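You operate a simulated robot arm through the tools that you are given. There is no shell and no other tool.

You run a simulated robot arm. Do the job below in one go: nothing can be reset, and whatever is moved stays where it is left.

Task
Close the open carton and seal its seam with the short brown strip.
Fine: roll the strip down flat, roller back in its holder. Set down upright: seam roller.

It is judged by the outcome, as a careful person would: the job done as asked, and still so three seconds after it is handed in. It fails if anything else is knocked over, pushed out of place, dropped, spilled or broken. A push-on lid holds only when it is set on centred and level and pressed home; a screw cap is set on level and turned clockwise until tight.

Robot
A 7-joint arm with a two-finger parallel gripper, fixed in place. Base frame: the origin is on the floor under the middle of its stand, x ahead of it, y to its left, z up; the work surface is at about z = 850. Readings come in mm, rad, newtons and seconds.
With the tool pointing down near the work surface it reaches from about 300 to 700 mm from the base axis. Its first joint turns from -1.152 to 1.152 rad. Payload 1.57 kg.
The tool frame sits at the grasp point between the pads (the TCP): z along the fingers, y along the line on which they close. The tips reach 30 mm beyond it. Largest opening 110 mm; finger width 24, thickness 12; the body of the gripper, 48 by 112 mm, starts 78 mm behind the TCP.
Orientation is that of the tool frame in the base frame, as a unit quaternion [x, y, z, w]. With the fingers straight down and closing along the base's y, the tool's x points along the base's -x, its y along +y and its z along -z.

Tools
- The arm moves only by the tool nudge_tool. Its argument "targets" is a list of rows, each a list of 7 numbers: the shift along the tool's x, y, z in units of 20 mm (1.0 is 20 mm), then the turn, a rotation vector about the tool's x, y, z in units of 5 degrees (1.0 is 5 degrees), then the gripper command, from -1 (shut) to 1 (fully open), values between in proportion. In form: [[dx, dy, dz, rx, ry, rz, jaw], ...]. A call has 1 to 20 rows; each row shifts and turns the commanded pose from where the row before left it, along the tool's axes as they then stand. A call with a number of a shift or a turn outside -1 to 1 is refused whole. Each row takes 0.2 s and may step no farther than 50 mm and 0.15 rad from the row before; otherwise, or with a gripper value out of range, the whole call is refused. A pose out of reach is approached as far as the arm can. The call stops where the force on the tool passes 50 N (or 10 N more than at its start, if that is more) or the arm is blocked; 0.2 s more then pass. Each finger travels about 108 mm/s and halts on what it meets, pressing with about 43 N; the grip force reading is that of the motor and also rises with nothing between the fingers. The clock runs only during rows and for 0.2 s after the last one: add rows that do not move to give the fingers time. It gives the time, the measured TCP pose, the force on the tool (base axes), the opening and the grip force at its end, in the units of the frame above (readings bear some noise), with the torque about the TCP (base axes, N m) and any sound that the robot's microphone picked up.
- Cameras (640 x 400 px; columns grow to the right, rows downward): "scene" is fixed at [150, -396.4, 1401.5]; the picture's right is [0.78, -0.62, 0.00], its down [-0.39, -0.49, -0.78] and it looks along [0.48, 0.61, -0.63] (base axes); focal length 237 px, centre (320, 200). "wrist" rides on the gripper at [70, 16, -141] in the tool frame; the picture's right is [-0.23, 0.97, 0.00], its down [-0.86, -0.20, -0.48] and it looks along [-0.47, -0.11, 0.88] (tool axes); focal length 222 px, centre (320, 200). There is no depth. A picture from a camera that has moved, and an enlarged one, comes with that camera's place and axes in the base frame and with its lens. The place of the scene camera against the robot may be out by one fixed shift of up to 18 mm in any direction.
- snapshot(camera): a new picture of that camera. No time passes.
- close_up(camera, box): a new picture of the part [left, top, right, bottom] of that camera's present view, enlarged. No time passes.
- hand_in(): hands the job in; it is judged then, once.

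Places have to be worked out from the pictures, the camera data and where the tool is seen. Open the gripper and draw the arm clear of the work before you hand the job in, unless the task says otherwise.

The tools are called after "Call:" as a command line: name --pt "numbers of a row" for each row, then --argument value for the rest, lists and objects as JSON in quotes. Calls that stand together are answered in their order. nudge_tool: Moves the arm, as the interface text tells. Its arguments: {"type":"object","properties":{"targets":{"type":"array","items":{"type":"array","items":{"type":"number"}}}},"required":["targets"]} The other tools are called the same way: snapshot (camera) takes a picture; close_up (camera, box) takes an enlarged picture of a part of a camera's view; hand_in () hands the job in.

At the start:

```text
t: 0.0
position: [329.1, -72.7, 1202.0]
tool_rot: [0.0, 1.0, 0.0, 0.0]
ft_force: [-0.1, -1.2, -0.3]
wrist_torque: [0.0, 0.0, -0.03]
grip_width: 110.0
grasp_force: 0.1
```

scene: 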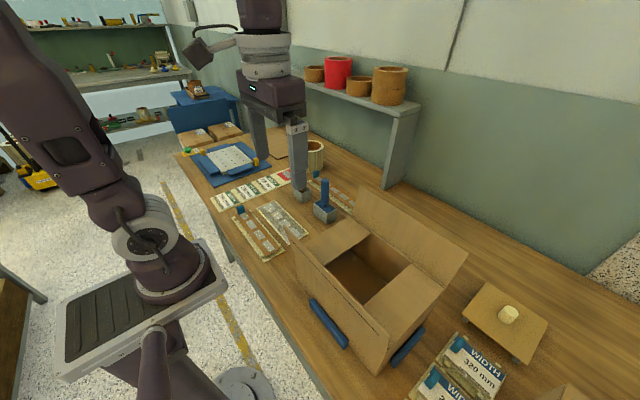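
wrist: 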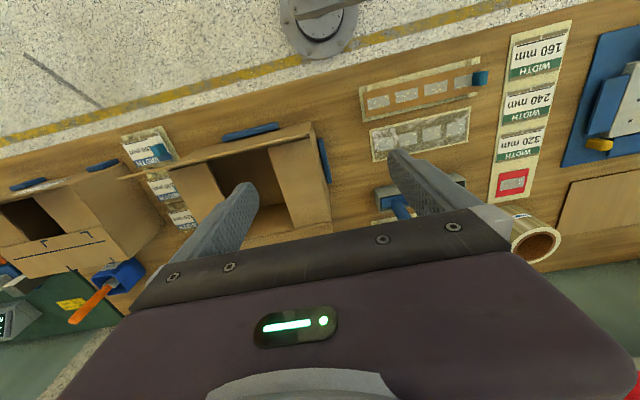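

The pictures show an open carton, some strips, and a blue-handled tool. I'll take enlarged views to identify the objects before moving anything.

Call:
close_up --camera "scene" --box '[190, 120, 370, 270]'

Call:
close_up --camera "scene" --box '[270, 170, 490, 390]'

Call:
close_up --camera "scene" --box '[400, 260, 600, 400]'

Call:
close_up --camera "wrist" --box '[340, 20, 640, 240]'

Call:
close_up --camera "wrist" --box '[100, 80, 360, 260]'

Call:
close_up --camera "wrist" --box '[0, 120, 220, 360]'

```text
2.67 times, centred on (280, 195) of scene
camera zoom: at [150.0, -396.4, 1401.5], right [0.78, -0.62, 0.0], down [-0.39, -0.49, -0.78], along [0.48, 0.61, -0.63], focal length 633 px, centre (427, 213)
```

zoom: 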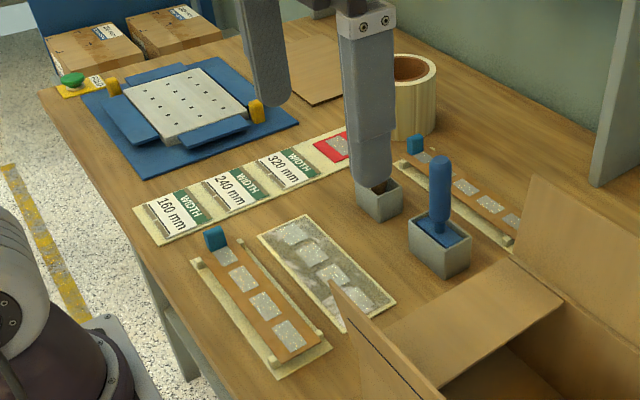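

```text
1.82 times, centred on (380, 280) of scene
camera zoom: at [150.0, -396.4, 1401.5], right [0.78, -0.62, 0.0], down [-0.39, -0.49, -0.78], along [0.48, 0.61, -0.63], focal length 431 px, centre (211, 54)
```

zoom: 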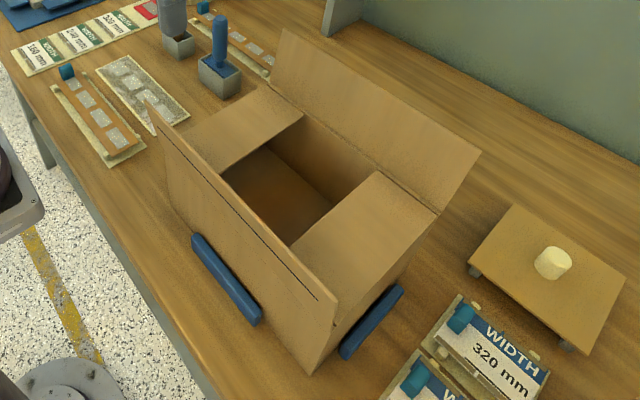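

```text
2.86 times, centred on (500, 330) of scene
camera zoom: at [150.0, -396.4, 1401.5], right [0.78, -0.62, 0.0], down [-0.39, -0.49, -0.78], along [0.48, 0.61, -0.63], focal length 678 px, centre (-194, -171)
```

zoom: 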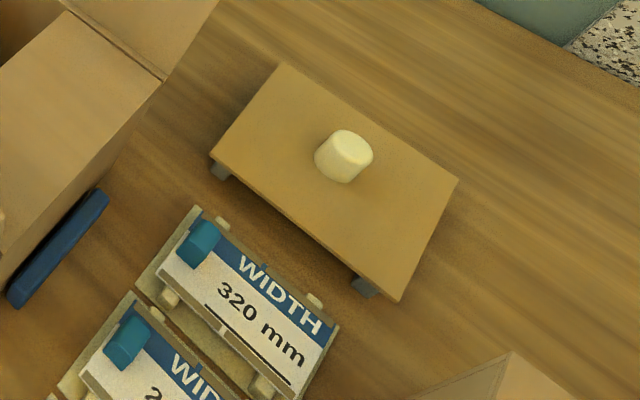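

```text
1.82 times, centred on (490, 130) of wrist
camera zoom: at [258.3, -55.4, 1343.8], right [0.23, 0.97, 0.0], down [0.86, -0.2, 0.48], along [0.47, -0.11, -0.88], focal length 404 px, centre (11, 327)
```

zoom: 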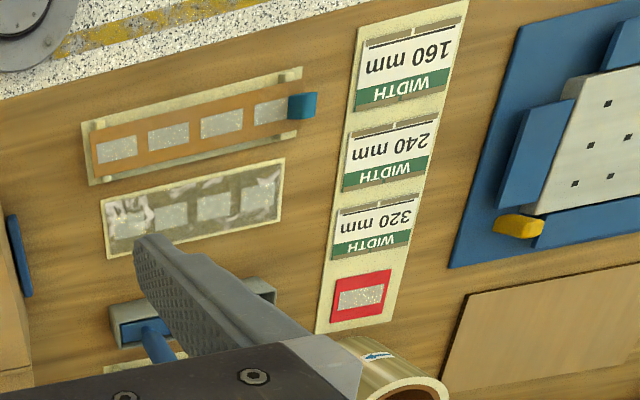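

```text
2.22 times, centred on (230, 170) of wrist
camera zoom: at [258.3, -55.4, 1343.8], right [0.23, 0.97, 0.0], down [0.86, -0.2, 0.48], along [0.47, -0.11, -0.88], focal length 494 px, centre (520, 267)
```

zoom: 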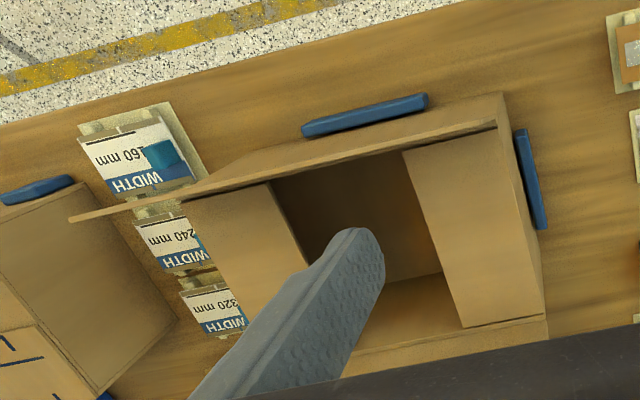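

```text
1.67 times, centred on (110, 240) of wrist
camera zoom: at [258.3, -55.4, 1343.8], right [0.23, 0.97, 0.0], down [0.86, -0.2, 0.48], along [0.47, -0.11, -0.88], focal length 370 px, centre (670, 133)
```

zoom: 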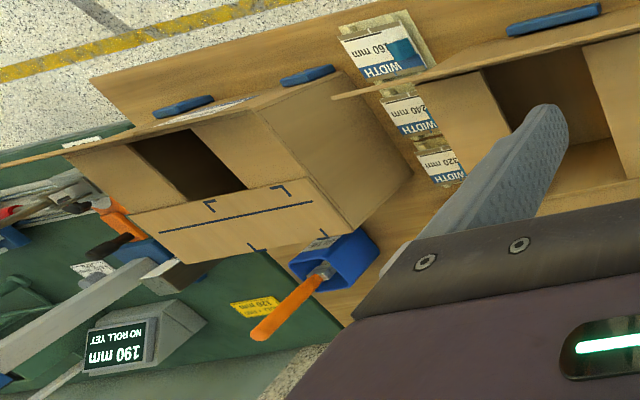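

The carton is near (385, -240). Two brown strips lie near (317, 133) and (640, 136), with the roller in its holder near (520, 50). I'll zoom in much tighter on these to tell the strips apart.

Call:
close_up --camera "scene" --box '[225, 195, 305, 265]'

Call:
close_up --camera "scene" --box '[290, 160, 370, 230]'

Call:
close_up --camera "wrist" --box '[350, 60, 500, 230]'

Call:
close_up --camera "scene" --box '[170, 120, 290, 210]'

Call:
close_up --camera "wrist" --box '[0, 180, 130, 360]'

Call:
close_up --camera "scene" --box '[450, 270, 560, 360]'

```text
5.71 times, centred on (265, 230) of scene
camera zoom: at [150.0, -396.4, 1401.5], right [0.78, -0.62, 0.0], down [-0.39, -0.49, -0.78], along [0.48, 0.61, -0.63], focal length 1356 px, centre (634, 29)
```

zoom: 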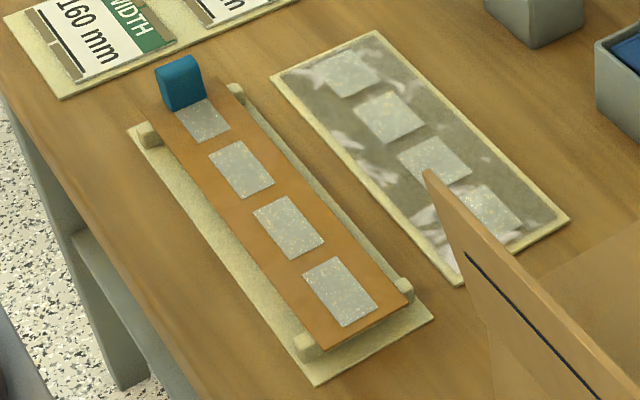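

```text
5.71 times, centred on (330, 195) of scene
camera zoom: at [150.0, -396.4, 1401.5], right [0.78, -0.62, 0.0], down [-0.39, -0.49, -0.78], along [0.48, 0.61, -0.63], focal length 1356 px, centre (263, 229)
```

zoom: 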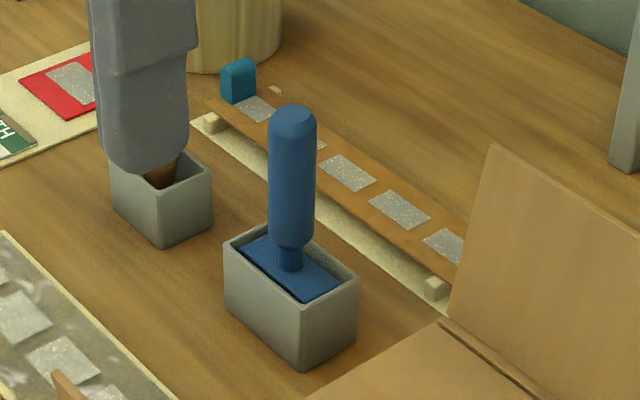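

```text
2.35 times, centred on (425, 145) of wrist
camera zoom: at [258.3, -55.4, 1343.8], right [0.23, 0.97, 0.0], down [0.86, -0.2, 0.48], along [0.47, -0.11, -0.88], focal length 523 px, centre (73, 329)
```

zoom: 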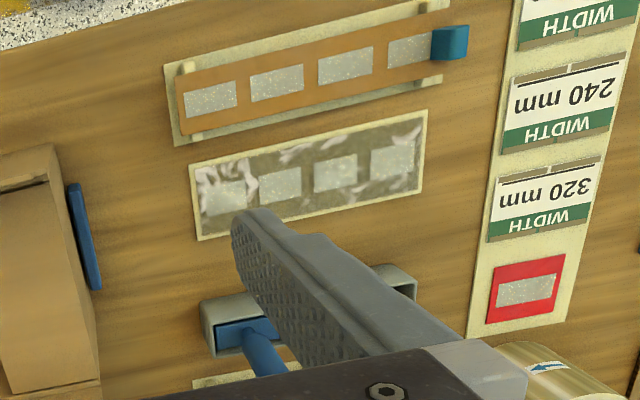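

```text
4.44 times, centred on (230, 165) of scene
camera zoom: at [150.0, -396.4, 1401.5], right [0.78, -0.62, 0.0], down [-0.39, -0.49, -0.78], along [0.48, 0.61, -0.63], focal length 1054 px, centre (720, 356)
```

zoom: 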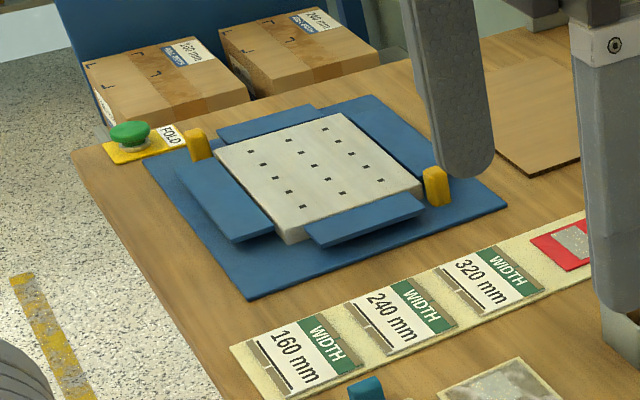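

```text
2.22 times, centred on (65, 270) of wrist
camera zoom: at [258.3, -55.4, 1343.8], right [0.23, 0.97, 0.0], down [0.86, -0.2, 0.48], along [0.47, -0.11, -0.88], focal length 494 px, centre (887, 44)
```

zoom: 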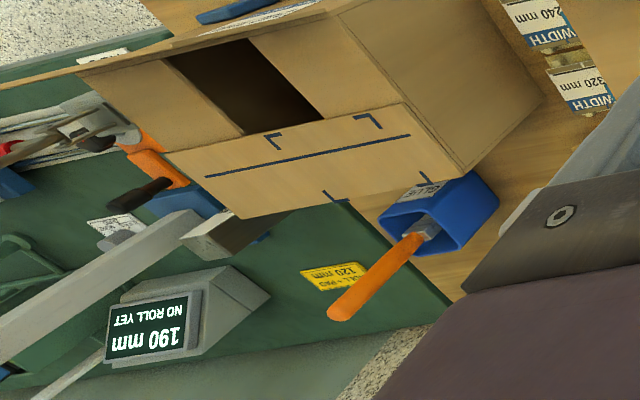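

```text
4.44 times, centred on (505, 315) of scene
camera zoom: at [150.0, -396.4, 1401.5], right [0.78, -0.62, 0.0], down [-0.39, -0.49, -0.78], along [0.48, 0.61, -0.63], focal length 1054 px, centre (-502, -311)
```

zoom: 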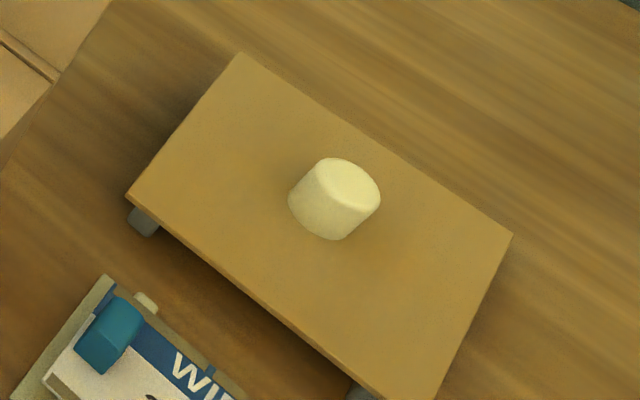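

The near strip, with four patches and a blue tab, looks shorter than the far one. I'll move the arm over toward +y so the wrist camera can see the far strip and the roller from above.

Call:
nudge_tool --pt "-0.6 1 0 0 0 0 1" --pt "-0.6 1 0 0 0 0 1" --pt "-0.6 1 0 0 0 0 1" --pt "-0.6 1 0 0 0 0 1" --pt "-0.6 1 0 0 0 0 1" --pt "-0.6 1 0 0 0 0 1" --pt "-0.6 1 0 0 0 0 1" --pt "-0.6 1 0 0 0 0 1"

Call:
snapshot --camera "wrist"

Call:
snapshot --camera "scene"

```text
t: 1.8
position: [425.7, 88.2, 1203.2]
tool_rot: [-0.001, 1.0, 0.0, 0.001]
ft_force: [-0.2, -0.7, -1.1]
wrist_torque: [0.0, -0.01, -0.01]
grip_width: 110.0
grasp_force: 0.0
```

```text
taken
camera wrist: at [354.4, 104.5, 1343.1], right [0.23, 0.97, 0.0], down [0.86, -0.2, 0.48], along [0.47, -0.11, -0.88], focal length 222 px, centre (320, 200)
```

wrist: 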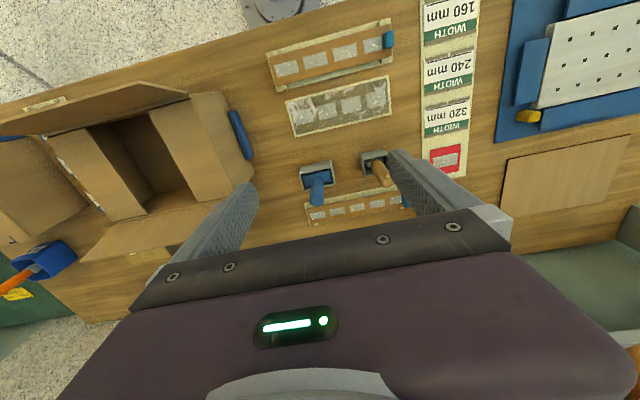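

```text
taken
```

scene: 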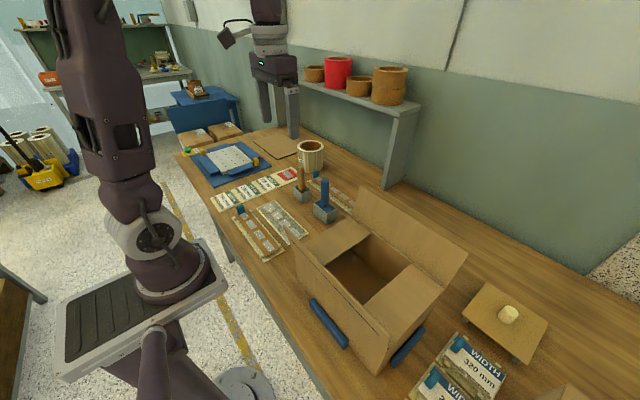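

Now both holders and the far strip are in view. I'll zoom in on them.

Call:
close_up --camera "wrist" --box '[260, 10, 420, 110]'

Call:
close_up --camera "wrist" --box '[280, 130, 430, 230]'

Call:
close_up --camera "wrist" --box '[20, 70, 270, 280]'

Call:
close_up --camera "scene" --box '[280, 165, 360, 225]'

```text
4.00 times, centred on (340, 60) of wrist
camera zoom: at [354.4, 104.5, 1343.1], right [0.23, 0.97, 0.0], down [0.86, -0.2, 0.48], along [0.47, -0.11, -0.88], focal length 888 px, centre (240, 760)
```

zoom: 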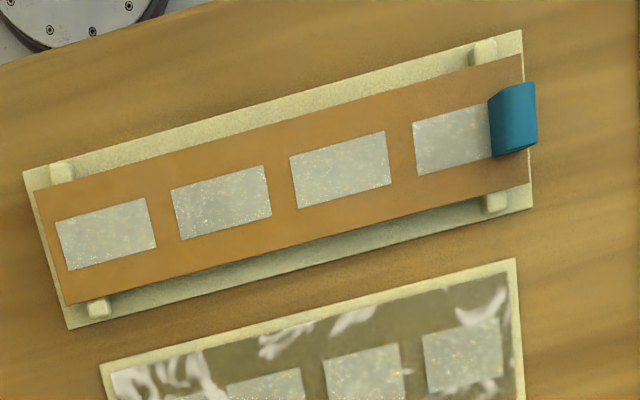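

```text
4.00 times, centred on (355, 180) of wrist
camera zoom: at [354.4, 104.5, 1343.1], right [0.23, 0.97, 0.0], down [0.86, -0.2, 0.48], along [0.47, -0.11, -0.88], focal length 888 px, centre (180, 280)
```

zoom: 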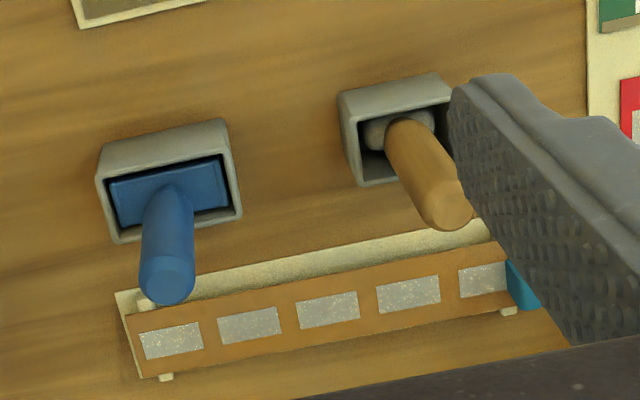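

```text
1.90 times, centred on (145, 175) of wrist
camera zoom: at [354.4, 104.5, 1343.1], right [0.23, 0.97, 0.0], down [0.86, -0.2, 0.48], along [0.47, -0.11, -0.88], focal length 423 px, centre (653, 248)
```

zoom: 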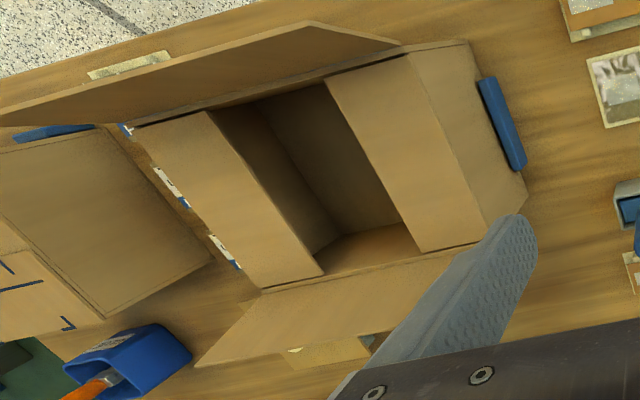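

```text
6.67 times, centred on (320, 195) of scene
camera zoom: at [150.0, -396.4, 1401.5], right [0.78, -0.62, 0.0], down [-0.39, -0.49, -0.78], along [0.48, 0.61, -0.63], focal length 1582 px, centre (320, 233)
```

zoom: 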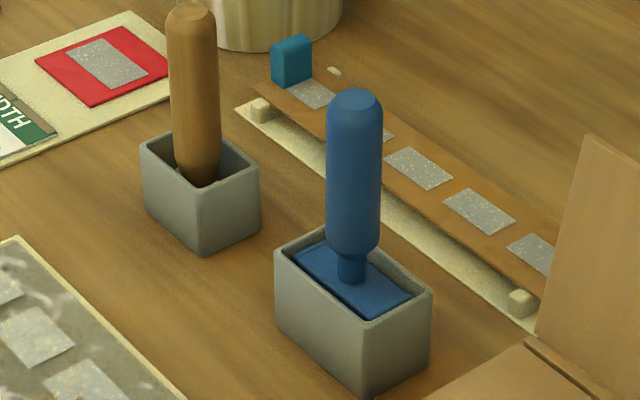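

One holder has a blue-handled tool with a flat plate; the other has a brown-handled tool with what looks like a grey cylinder at its foot. I'll zoom tighter to see which one is the roller.

Call:
close_up --camera "wrist" --box '[355, 140, 415, 195]'

Call:
close_up --camera "wrist" --box '[295, 150, 350, 210]'

Call:
close_up --camera "scene" --box '[290, 170, 320, 205]'

Call:
close_up --camera "scene" --box '[310, 175, 345, 225]'

```text
7.27 times, centred on (385, 168) of wrist
camera zoom: at [354.4, 104.5, 1343.1], right [0.23, 0.97, 0.0], down [0.86, -0.2, 0.48], along [0.47, -0.11, -0.88], focal length 1615 px, centre (-153, 436)
```

zoom: 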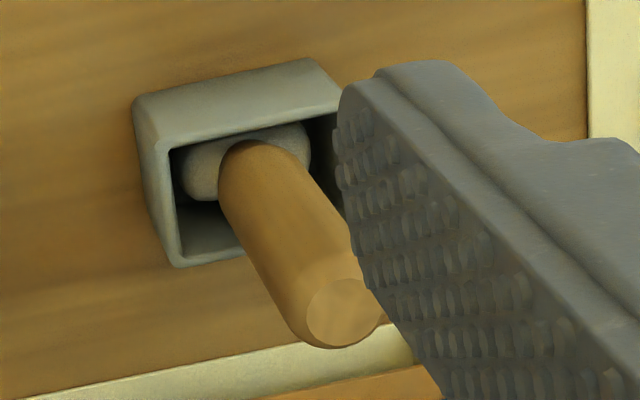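

```text
6.67 times, centred on (322, 180) of wrist
camera zoom: at [354.4, 104.5, 1343.1], right [0.23, 0.97, 0.0], down [0.86, -0.2, 0.48], along [0.47, -0.11, -0.88], focal length 1481 px, centre (303, 333)
```

zoom: 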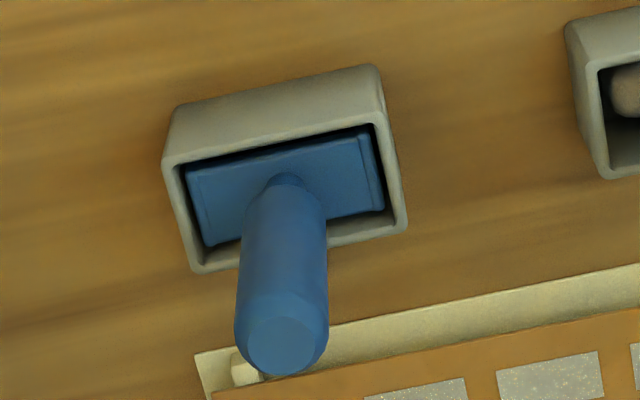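

```text
11.43 times, centred on (305, 188) of scene
camera zoom: at [150.0, -396.4, 1401.5], right [0.78, -0.62, 0.0], down [-0.39, -0.49, -0.78], along [0.48, 0.61, -0.63], focal length 2712 px, centre (491, 343)
```

zoom: 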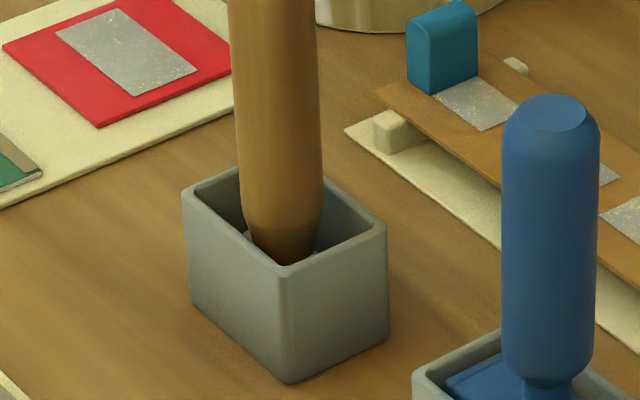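

```text
8.00 times, centred on (328, 200) of scene
camera zoom: at [150.0, -396.4, 1401.5], right [0.78, -0.62, 0.0], down [-0.39, -0.49, -0.78], along [0.48, 0.61, -0.63], focal length 1898 px, centre (260, 200)
```

zoom: 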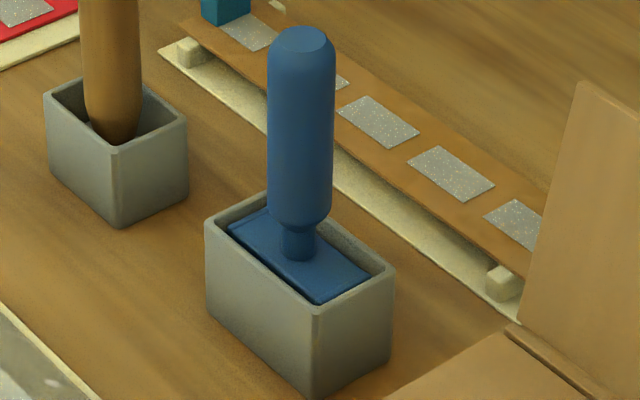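

The blue tool's plate has cheeks at its ends, like a roller frame, but the brown tool has a rounded head, so I need a steeper look to be sure. I'll move above both holders and tilt so the wrist camera looks straight down.

Call:
nudge_tool --pt "-1 0.2 0 0 0 0 1" --pt "-1 0.2 0 0 0 0 1" --pt "-1 0.2 0 0 0 0 1" --pt "-1 0.2 0 0 0 0 1" --pt "-1 0.2 0 0 0 0 1" --pt "0 0 0 0 0.93 0 1" --pt "0 0 0 0 0.93 0 1" --pt "0 0 0 0 0.93 0 1" --pt "0 0 0 0 0.93 0 1" --pt "0 0 0 0 0.93 0 1" --pt "0 0 0 0 0.93 0 1"

Call:
snapshot --camera "wrist"

```text
t: 4.2
position: [525.2, 108.7, 1203.2]
tool_rot: [0.001, 0.995, 0.0, -0.102]
ft_force: [-0.2, 0.7, 0.2]
wrist_torque: [-0.01, 0.01, 0.02]
grip_width: 110.0
grasp_force: 0.2
out of reach, approached as far as the arm can: row 9, 10, 11
```

```text
taken
camera wrist: at [484.3, 125.3, 1355.4], right [0.22, 0.97, -0.05], down [0.93, -0.2, 0.3], along [0.28, -0.11, -0.95], focal length 222 px, centre (320, 200)
```

wrist: 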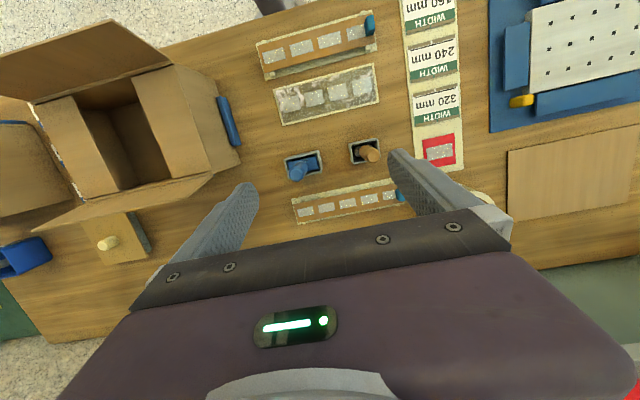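

The tilt was limited by reach, but the view is good. I'll zoom in on both holders and the strips.

Call:
close_up --camera "wrist" --box '[280, 130, 390, 200]'

Call:
close_up --camera "wrist" --box '[340, 135, 390, 170]'

Call:
close_up --camera "wrist" --box '[240, 0, 420, 220]'

Call:
close_up --camera "wrist" --box '[0, 20, 260, 270]'

```text
5.71 times, centred on (335, 165) of wrist
camera zoom: at [484.3, 125.3, 1355.4], right [0.22, 0.97, -0.05], down [0.93, -0.2, 0.3], along [0.28, -0.11, -0.95], focal length 1269 px, centre (234, 400)
```

zoom: 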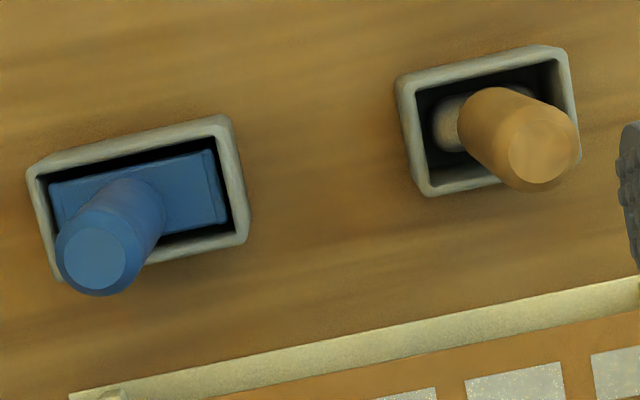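

```text
11.43 times, centred on (365, 152) of wrist
camera zoom: at [484.3, 125.3, 1355.4], right [0.22, 0.97, -0.05], down [0.93, -0.2, 0.3], along [0.28, -0.11, -0.95], focal length 2538 px, centre (-194, 743)
```

zoom: 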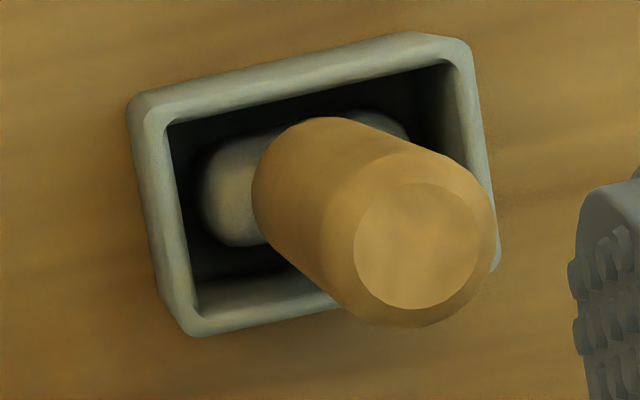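

```text
1.82 times, centred on (330, 110) of wrist
camera zoom: at [484.3, 125.3, 1355.4], right [0.22, 0.97, -0.05], down [0.93, -0.2, 0.3], along [0.28, -0.11, -0.95], focal length 404 px, centre (302, 364)
```

zoom: 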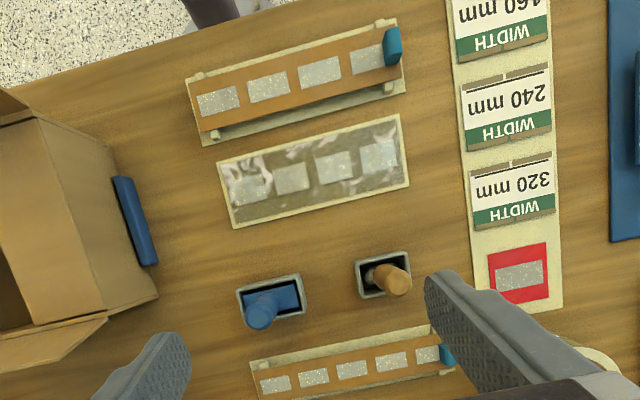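

```text
1.60 times, centred on (130, 145) of wrist
camera zoom: at [484.3, 125.3, 1355.4], right [0.22, 0.97, -0.05], down [0.93, -0.2, 0.3], along [0.28, -0.11, -0.95], focal length 355 px, centre (624, 288)
```

zoom: 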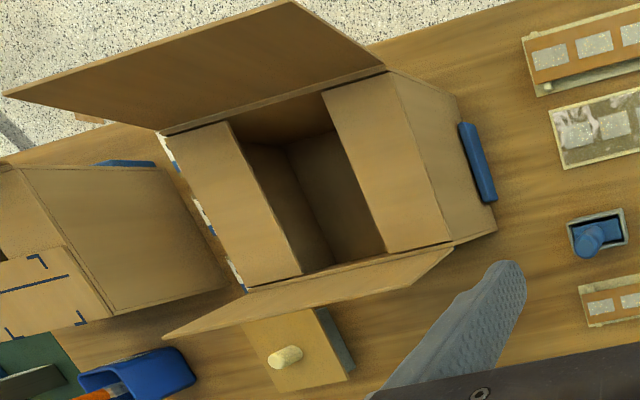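

Still ambiguous, so I'll use maximum magnification on each tool's foot from both cameras.

Call:
close_up --camera "scene" --box '[312, 200, 338, 222]'

Call:
close_up --camera "scene" --box '[292, 182, 314, 202]'

Call:
close_up --camera "wrist" --box '[282, 148, 326, 184]'

Call:
close_up --camera "wrist" --box '[348, 138, 374, 166]'

```text
16.00 times, centred on (325, 211) of scene
camera zoom: at [150.0, -396.4, 1401.5], right [0.78, -0.62, 0.0], down [-0.39, -0.49, -0.78], along [0.48, 0.61, -0.63], focal length 3796 px, centre (240, 24)
```

zoom: 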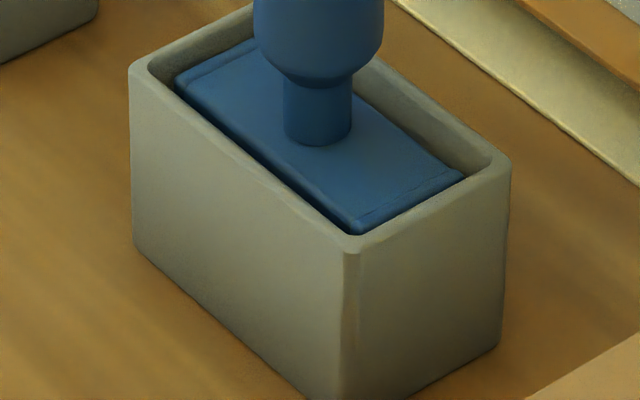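

```text
16.00 times, centred on (303, 192) of scene
camera zoom: at [150.0, -396.4, 1401.5], right [0.78, -0.62, 0.0], down [-0.39, -0.49, -0.78], along [0.48, 0.61, -0.63], focal length 3796 px, centre (592, 328)
```

zoom: 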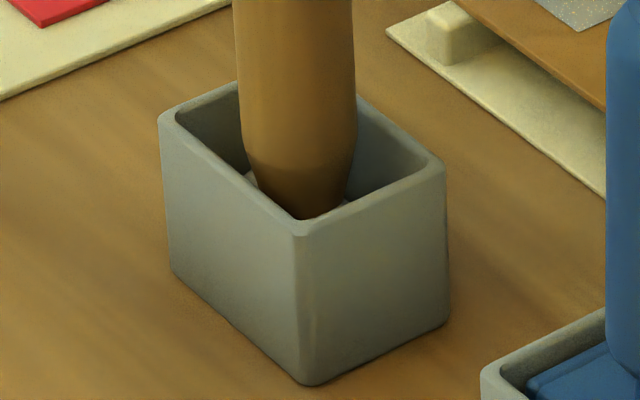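

```text
11.11 times, centred on (304, 166) of wrist
camera zoom: at [484.3, 125.3, 1355.4], right [0.22, 0.97, -0.05], down [0.93, -0.2, 0.3], along [0.28, -0.11, -0.95], focal length 2468 px, centre (498, 578)
```

zoom: 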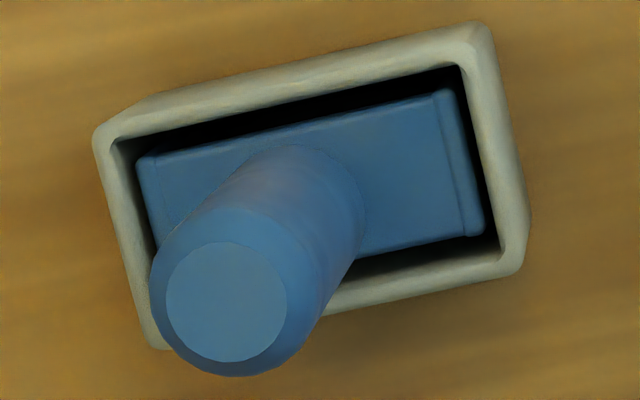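

```text
14.29 times, centred on (361, 152) of wrist
camera zoom: at [484.3, 125.3, 1355.4], right [0.22, 0.97, -0.05], down [0.93, -0.2, 0.3], along [0.28, -0.11, -0.95], focal length 3173 px, centre (-266, 886)
```

zoom: 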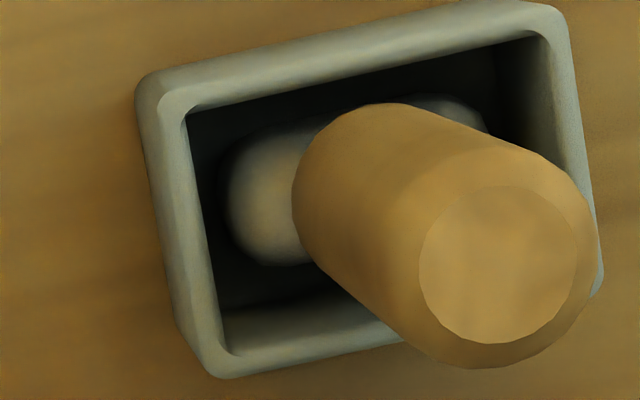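

The blue tool's plate has cheeks at both ends, which fits a roller frame; I'll confirm that once it's lifted. The near strip runs y≈20–242 and the far one is about 30 mm longer, so the near strip is the short one. The carton top is at about z≈985, x 334–504, y -346 to -92. I'll undo the tilt and see what pose is commanded.

Call:
nudge_tool --pt "0 -1 0 0 -0.78 0 1" --pt "0 -1 0 0 -0.78 0 1" --pt "0 -1 0 0 -0.78 0 1"

```text
t: 5.0
position: [525.6, 47.5, 1204.7]
tool_rot: [0.0, 1.0, 0.0, 0.001]
ft_force: [0.1, -0.1, -0.5]
wrist_torque: [-0.01, 0.0, -0.01]
grip_width: 110.1
grasp_force: 0.1
```

The tool is vertical again. I'll travel at height to the near (-x) side of the carton, level with its middle, and look at the flaps.

Call:
nudge_tool --pt "0.91 -0.95 0 0 0 0 1" --pt "0.91 -0.95 0 0 0 0 1" --pt "0.91 -0.95 0 0 0 0 1" --pt "0.91 -0.95 0 0 0 0 1" --pt "0.91 -0.95 0 0 0 0 1" --pt "0.91 -0.95 0 0 0 0 1" --pt "0.91 -0.95 0 0 0 0 1" --pt "0.91 -0.95 0 0 0 0 1" --pt "0.91 -0.95 0 0 0 0 1" --pt "0.91 -0.95 0 0 0 0 1" --pt "0.91 -0.95 0 0 0 0 1" --pt "0.91 -0.95 0 0 0 0 1" --pt "0.91 -0.95 0 0 0 0 1" --pt "0.91 -0.95 0 0 0 0 1"

Call:
snapshot --camera "wrist"

Call:
snapshot --camera "scene"

```text
t: 8.0
position: [270.2, -217.5, 1202.1]
tool_rot: [0.0, 1.0, 0.0, 0.001]
ft_force: [-0.2, 0.3, 0.0]
wrist_torque: [-0.01, -0.02, 0.0]
grip_width: 110.0
grasp_force: 0.0
```

```text
taken
camera wrist: at [199.4, -201.6, 1343.5], right [0.23, 0.97, 0.0], down [0.85, -0.2, 0.48], along [0.47, -0.11, -0.88], focal length 222 px, centre (320, 200)
```

wrist: 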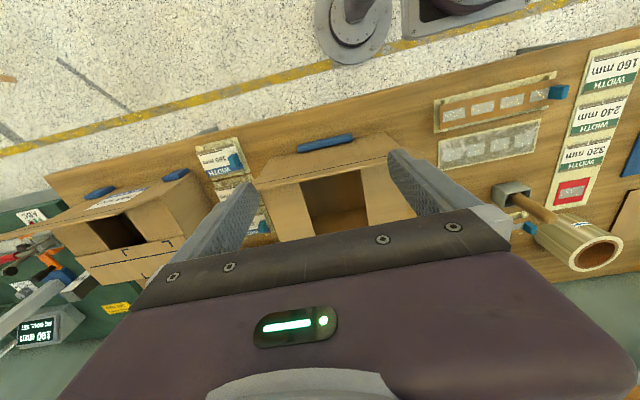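

```text
taken
```

scene: 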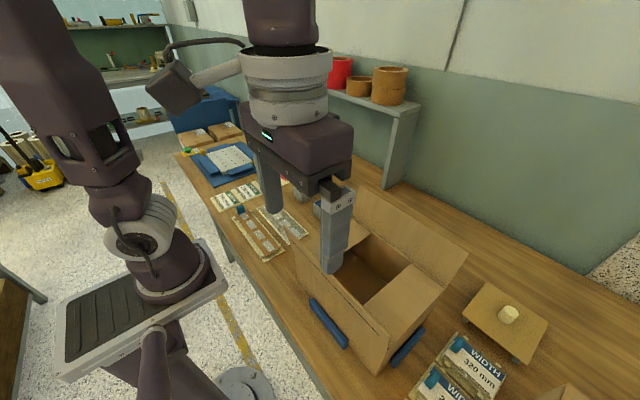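

The near flap's edge is visible between the fingers. I'll zoom in to measure it.

Call:
close_up --camera "wrist" --box '[220, 110, 440, 250]'

Call:
close_up --camera "scene" --box '[280, 180, 480, 380]'

```text
2.86 times, centred on (330, 180) of wrist
camera zoom: at [199.4, -201.6, 1343.5], right [0.23, 0.97, 0.0], down [0.85, -0.2, 0.48], along [0.47, -0.11, -0.88], focal length 635 px, centre (291, 257)
```

zoom: 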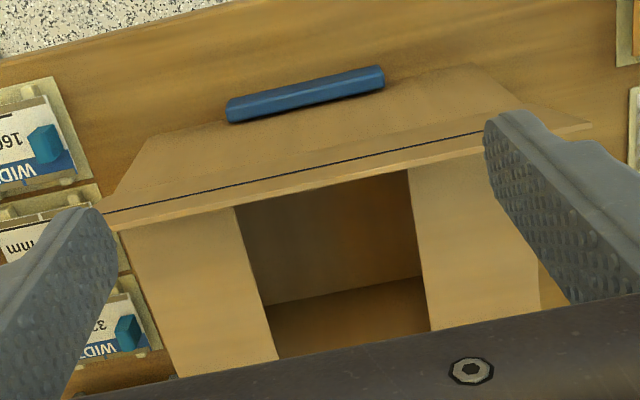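

```text
2.00 times, centred on (380, 280) of scene
camera zoom: at [150.0, -396.4, 1401.5], right [0.78, -0.62, 0.0], down [-0.39, -0.49, -0.78], along [0.48, 0.61, -0.63], focal length 474 px, centre (200, 40)
```

zoom: 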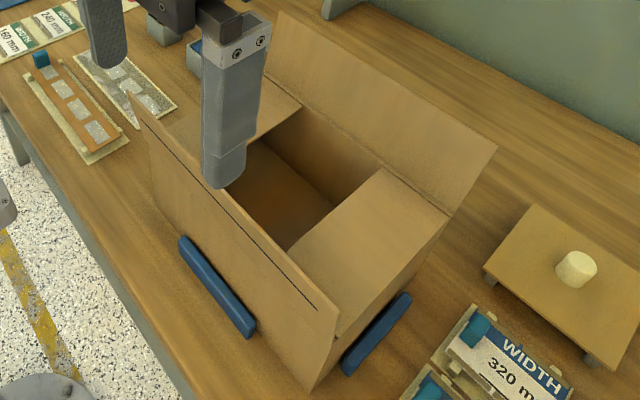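

The near flap leans slightly outward, with its top edge at about x≈310, z≈1072 and its hinge at about x≈334, z≈985. I'll lower the open fingers outside it to a tip height of about z≈1032, then approach.

Call:
nudge_tool --pt "0 0 1 0 0 0 1" --pt "0 0 1 0 0 0 1" --pt "0 0 1 0 0 0 1" --pt "0 0 1 0 0 0 1" --pt "0 0 1 0 0 0 1" --pt "0 0 1 0 0 0 1" --pt "0 0 1 0 0 0 1" --pt "-0.5 0 0 0 0 0 1" --pt "-0.5 0 0 0 0 0 1"

Call:
snapshot --camera "scene"

Call:
snapshot --camera "wrist"

```text
t: 10.0
position: [291.2, -218.3, 1062.2]
tool_rot: [0.0, 1.0, 0.0, 0.001]
ft_force: [0.2, -0.1, 0.0]
wrist_torque: [-0.01, 0.01, 0.01]
grip_width: 110.2
grasp_force: 0.0
```

```text
taken
```

scene: 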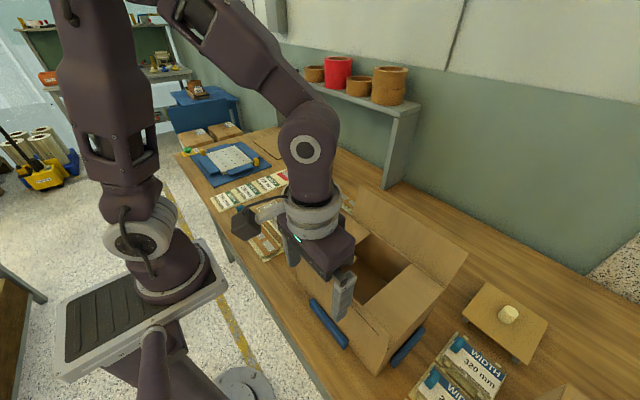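

```text
taken
camera wrist: at [219.6, -202.1, 1203.3], right [0.23, 0.97, 0.0], down [0.85, -0.2, 0.48], along [0.47, -0.11, -0.88], focal length 222 px, centre (320, 200)
```

wrist: 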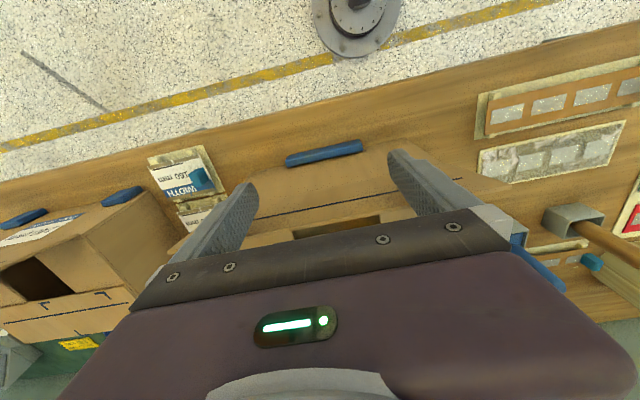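

Both fingers are outside the near flap. I'll sweep it inward in slow steps along the hinge's arc.

Call:
nudge_tool --pt "-0.5 0 0 0 0 0 1" --pt "-0.5 0 0 0 0 0 1" --pt "-0.5 0 0 0 0 0 1" --pt "-0.5 0 0 0 0 0 1" --pt "-0.5 0 0 0 0 0 1" --pt "-0.5 0 0.15 0 0 0 1" --pt "-0.5 0 0.35 0 0 0 1"

Call:
snapshot --camera "scene"

Call:
snapshot --camera "wrist"

```text
t: 11.6
position: [361.1, -217.2, 1052.0]
tool_rot: [-0.001, 1.0, 0.0, 0.001]
ft_force: [0.7, 0.2, 0.9]
wrist_torque: [0.0, -0.01, -0.03]
grip_width: 109.8
grasp_force: 0.2
```

```text
taken
```

scene: 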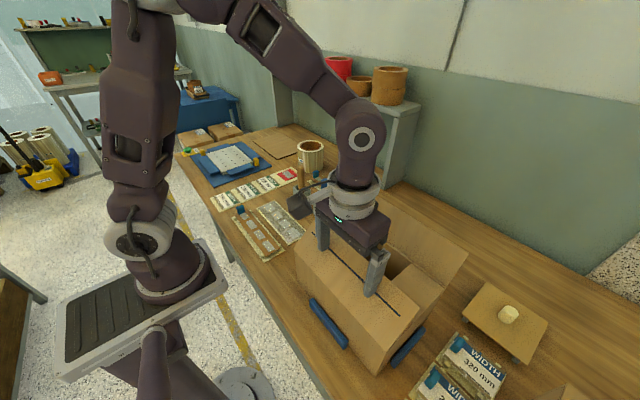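

```text
taken
camera wrist: at [289.1, -201.4, 1192.9], right [0.23, 0.97, 0.0], down [0.85, -0.2, 0.48], along [0.47, -0.11, -0.88], focal length 222 px, centre (320, 200)
```

wrist: 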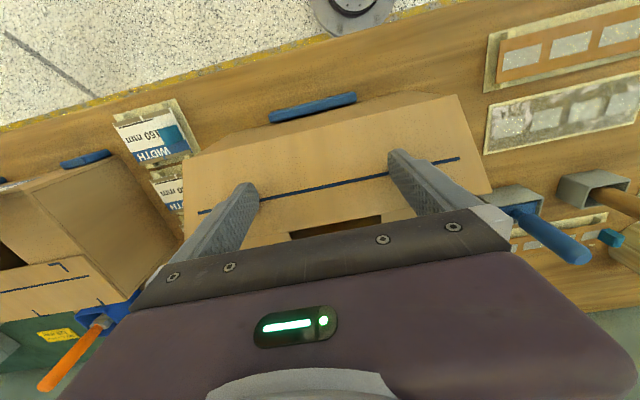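

The flap is folding inward with very little force. I'll continue the arc down to horizontal.

Call:
nudge_tool --pt "-0.4 0 0.5 0 0 0 1" --pt "-0.25 0 0.5 0 0 0 1" --pt "-0.2 0 0.4 0 0 0 1" --pt "0 0 0.2 0 0 0 1"

Call:
snapshot --camera "scene"

Call:
snapshot --camera "wrist"

```text
t: 12.6
position: [378.1, -218.4, 1020.0]
tool_rot: [0.0, 1.0, 0.0, 0.001]
ft_force: [0.7, -0.1, -0.2]
wrist_torque: [-0.02, 0.03, 0.02]
grip_width: 109.9
grasp_force: 0.1
```

```text
taken
```

scene: 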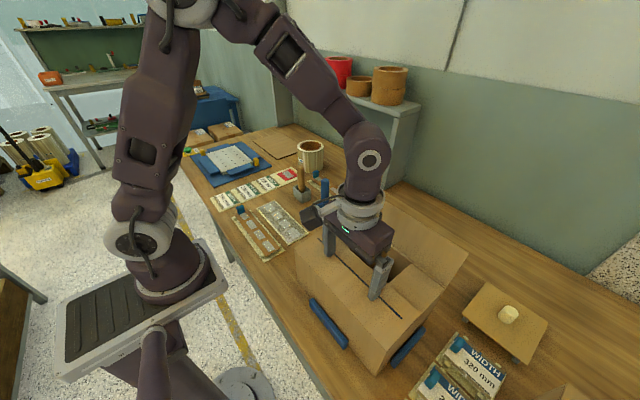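

```text
taken
camera wrist: at [306.5, -201.3, 1161.4], right [0.23, 0.97, 0.0], down [0.85, -0.2, 0.48], along [0.47, -0.11, -0.88], focal length 222 px, centre (320, 200)
```

wrist: 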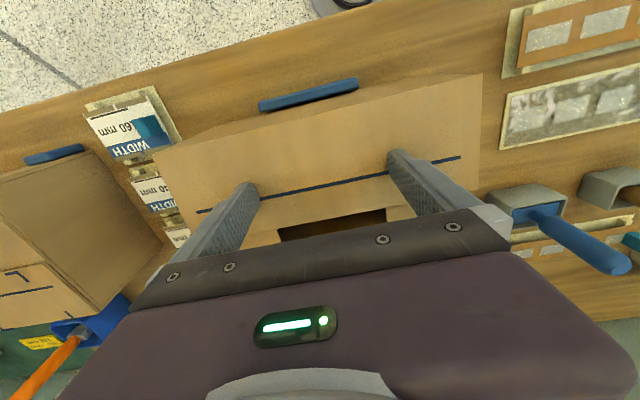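

Tips are at about z≈990 and the flap is nearly flat. I'll press further down in small steps, watching the force.

Call:
nudge_tool --pt "0 0 0.1 0 0 0 1" --pt "0 0 0.1 0 0 0 1" --pt "0 0 0.1 0 0 0 1"

Call:
close_up --camera "scene" --box '[280, 180, 480, 380]'

```text
t: 13.4
position: [377.9, -217.4, 1014.4]
tool_rot: [-0.001, 1.0, -0.001, 0.001]
ft_force: [0.2, 0.2, 0.3]
wrist_torque: [0.01, 0.03, -0.01]
grip_width: 110.1
grasp_force: 0.0
```

```text
2.00 times, centred on (380, 280) of scene
camera zoom: at [150.0, -396.4, 1401.5], right [0.78, -0.62, 0.0], down [-0.39, -0.49, -0.78], along [0.48, 0.61, -0.63], focal length 474 px, centre (200, 40)
```

zoom: 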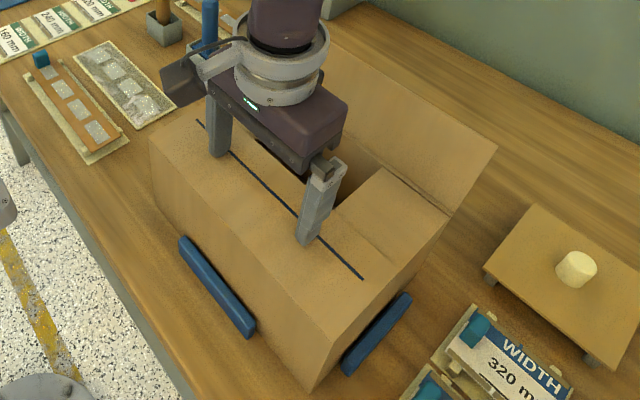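

The flap looks close to flat and there's still no resistance. I'll press a little more to find where it bottoms out.

Call:
nudge_tool --pt "0 0 0.1 0 0 0 1" --pt "0 0 0.1 0 0 0 1" --pt "0 0 0.1 0 0 0 1"

Call:
close_up --camera "scene" --box '[280, 180, 480, 380]'

```text
t: 14.0
position: [378.3, -217.8, 1012.3]
tool_rot: [0.0, 1.0, 0.0, 0.001]
ft_force: [-5.7, 3.8, 17.5]
wrist_torque: [0.32, 0.34, 0.1]
grip_width: 109.8
grasp_force: 0.0
stopped in row 3: the force on the tool passed its limit at 58 N (the readings are from after the stop); the commanded pose is now the measured one
```

```text
2.00 times, centred on (380, 280) of scene
camera zoom: at [149.7, -396.2, 1401.6], right [0.78, -0.62, 0.0], down [-0.39, -0.49, -0.78], along [0.48, 0.61, -0.63], focal length 474 px, centre (200, 40)
```

zoom: 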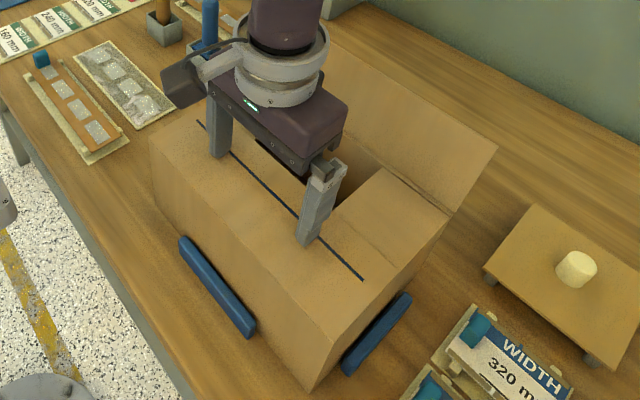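

The flap bottomed out at a tip height of about z≈982. I'll lift gently and check whether it stays down.

Call:
nudge_tool --pt "0 0 -0.3 0 0 0 1" --pt "0 0 -0.5 0 0 0 1" --pt "0 0 -1 0 0 0 1" --pt "0 0 -1 0 0 0 1" --pt "0 0 -1 0 0 0 1"

Call:
close_up --camera "scene" --box '[280, 180, 480, 380]'

Call:
snapshot --camera "wrist"

```text
t: 15.2
position: [379.3, -217.3, 1090.1]
tool_rot: [0.0, 1.0, 0.001, 0.001]
ft_force: [0.0, 0.1, 0.9]
wrist_torque: [-0.02, -0.02, 0.01]
grip_width: 109.8
grasp_force: 0.0
```

```text
2.00 times, centred on (380, 280) of scene
camera zoom: at [150.0, -396.4, 1401.5], right [0.78, -0.62, 0.0], down [-0.39, -0.49, -0.78], along [0.48, 0.61, -0.63], focal length 474 px, centre (200, 40)
```

zoom: 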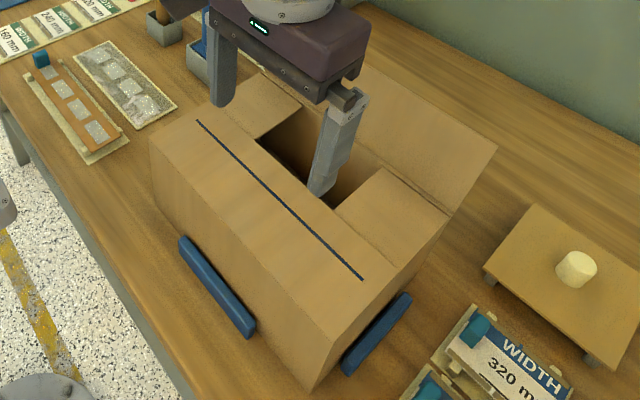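

```text
taken
camera wrist: at [307.3, -201.5, 1231.2], right [0.23, 0.97, 0.0], down [0.85, -0.2, 0.48], along [0.47, -0.11, -0.88], focal length 222 px, centre (320, 200)
```

wrist: 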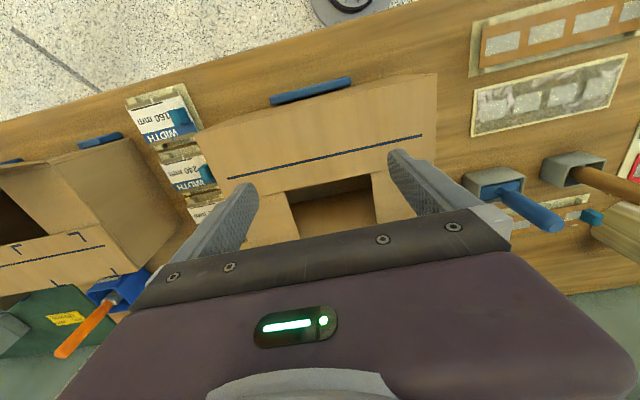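

The near flap stays closed. Next I'll rise, cross over the far flap (top edge at about x≈524, z≈1070) and come down on its outer side.

Call:
nudge_tool --pt "0 0 -1 0 0 0 1" --pt "0 0 -1 0 0 0 1" --pt "0 0 -1 0 0 0 1" --pt "-1 0 0 0 0 0 1" --pt "-1 0 0 0 0 0 1" --pt "-1 0 0 0 0 0 1" --pt "-1 0 0 0 0 0 1" --pt "-1 0 0 0 0 0 1" --pt "-1 0 0 0 0 0 1" --pt "-1 0 0 0 0 0 1" --pt "-1 0 0 0 0 0 1" --pt "-1 0 0 0 0 0 1" --pt "-1 0 0 0 0 0 1"

Call:
snapshot --camera "scene"

Call:
snapshot --camera "wrist"

```text
t: 18.0
position: [577.7, -218.6, 1150.5]
tool_rot: [0.0, 1.0, -0.001, 0.002]
ft_force: [-0.1, -0.1, -0.2]
wrist_torque: [0.0, 0.0, -0.01]
grip_width: 109.8
grasp_force: 0.1
```

```text
taken
```

scene: 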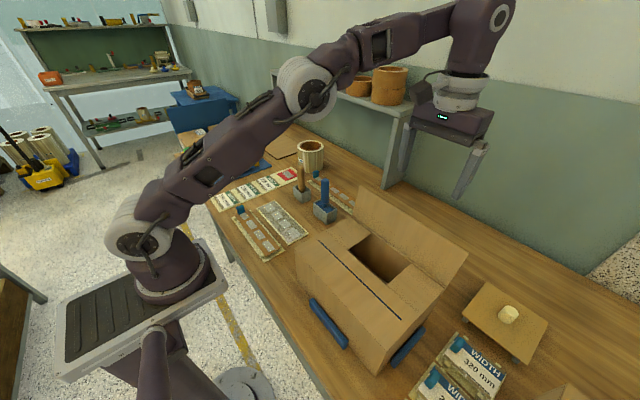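

```text
taken
camera wrist: at [506.4, -202.1, 1290.5], right [0.23, 0.97, 0.0], down [0.85, -0.2, 0.48], along [0.47, -0.11, -0.88], focal length 222 px, centre (320, 200)
```

wrist: 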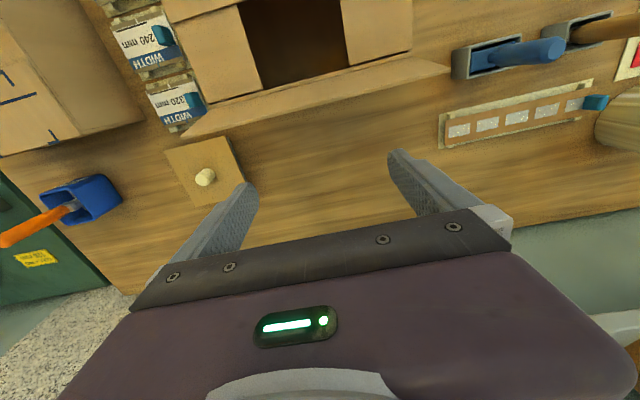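

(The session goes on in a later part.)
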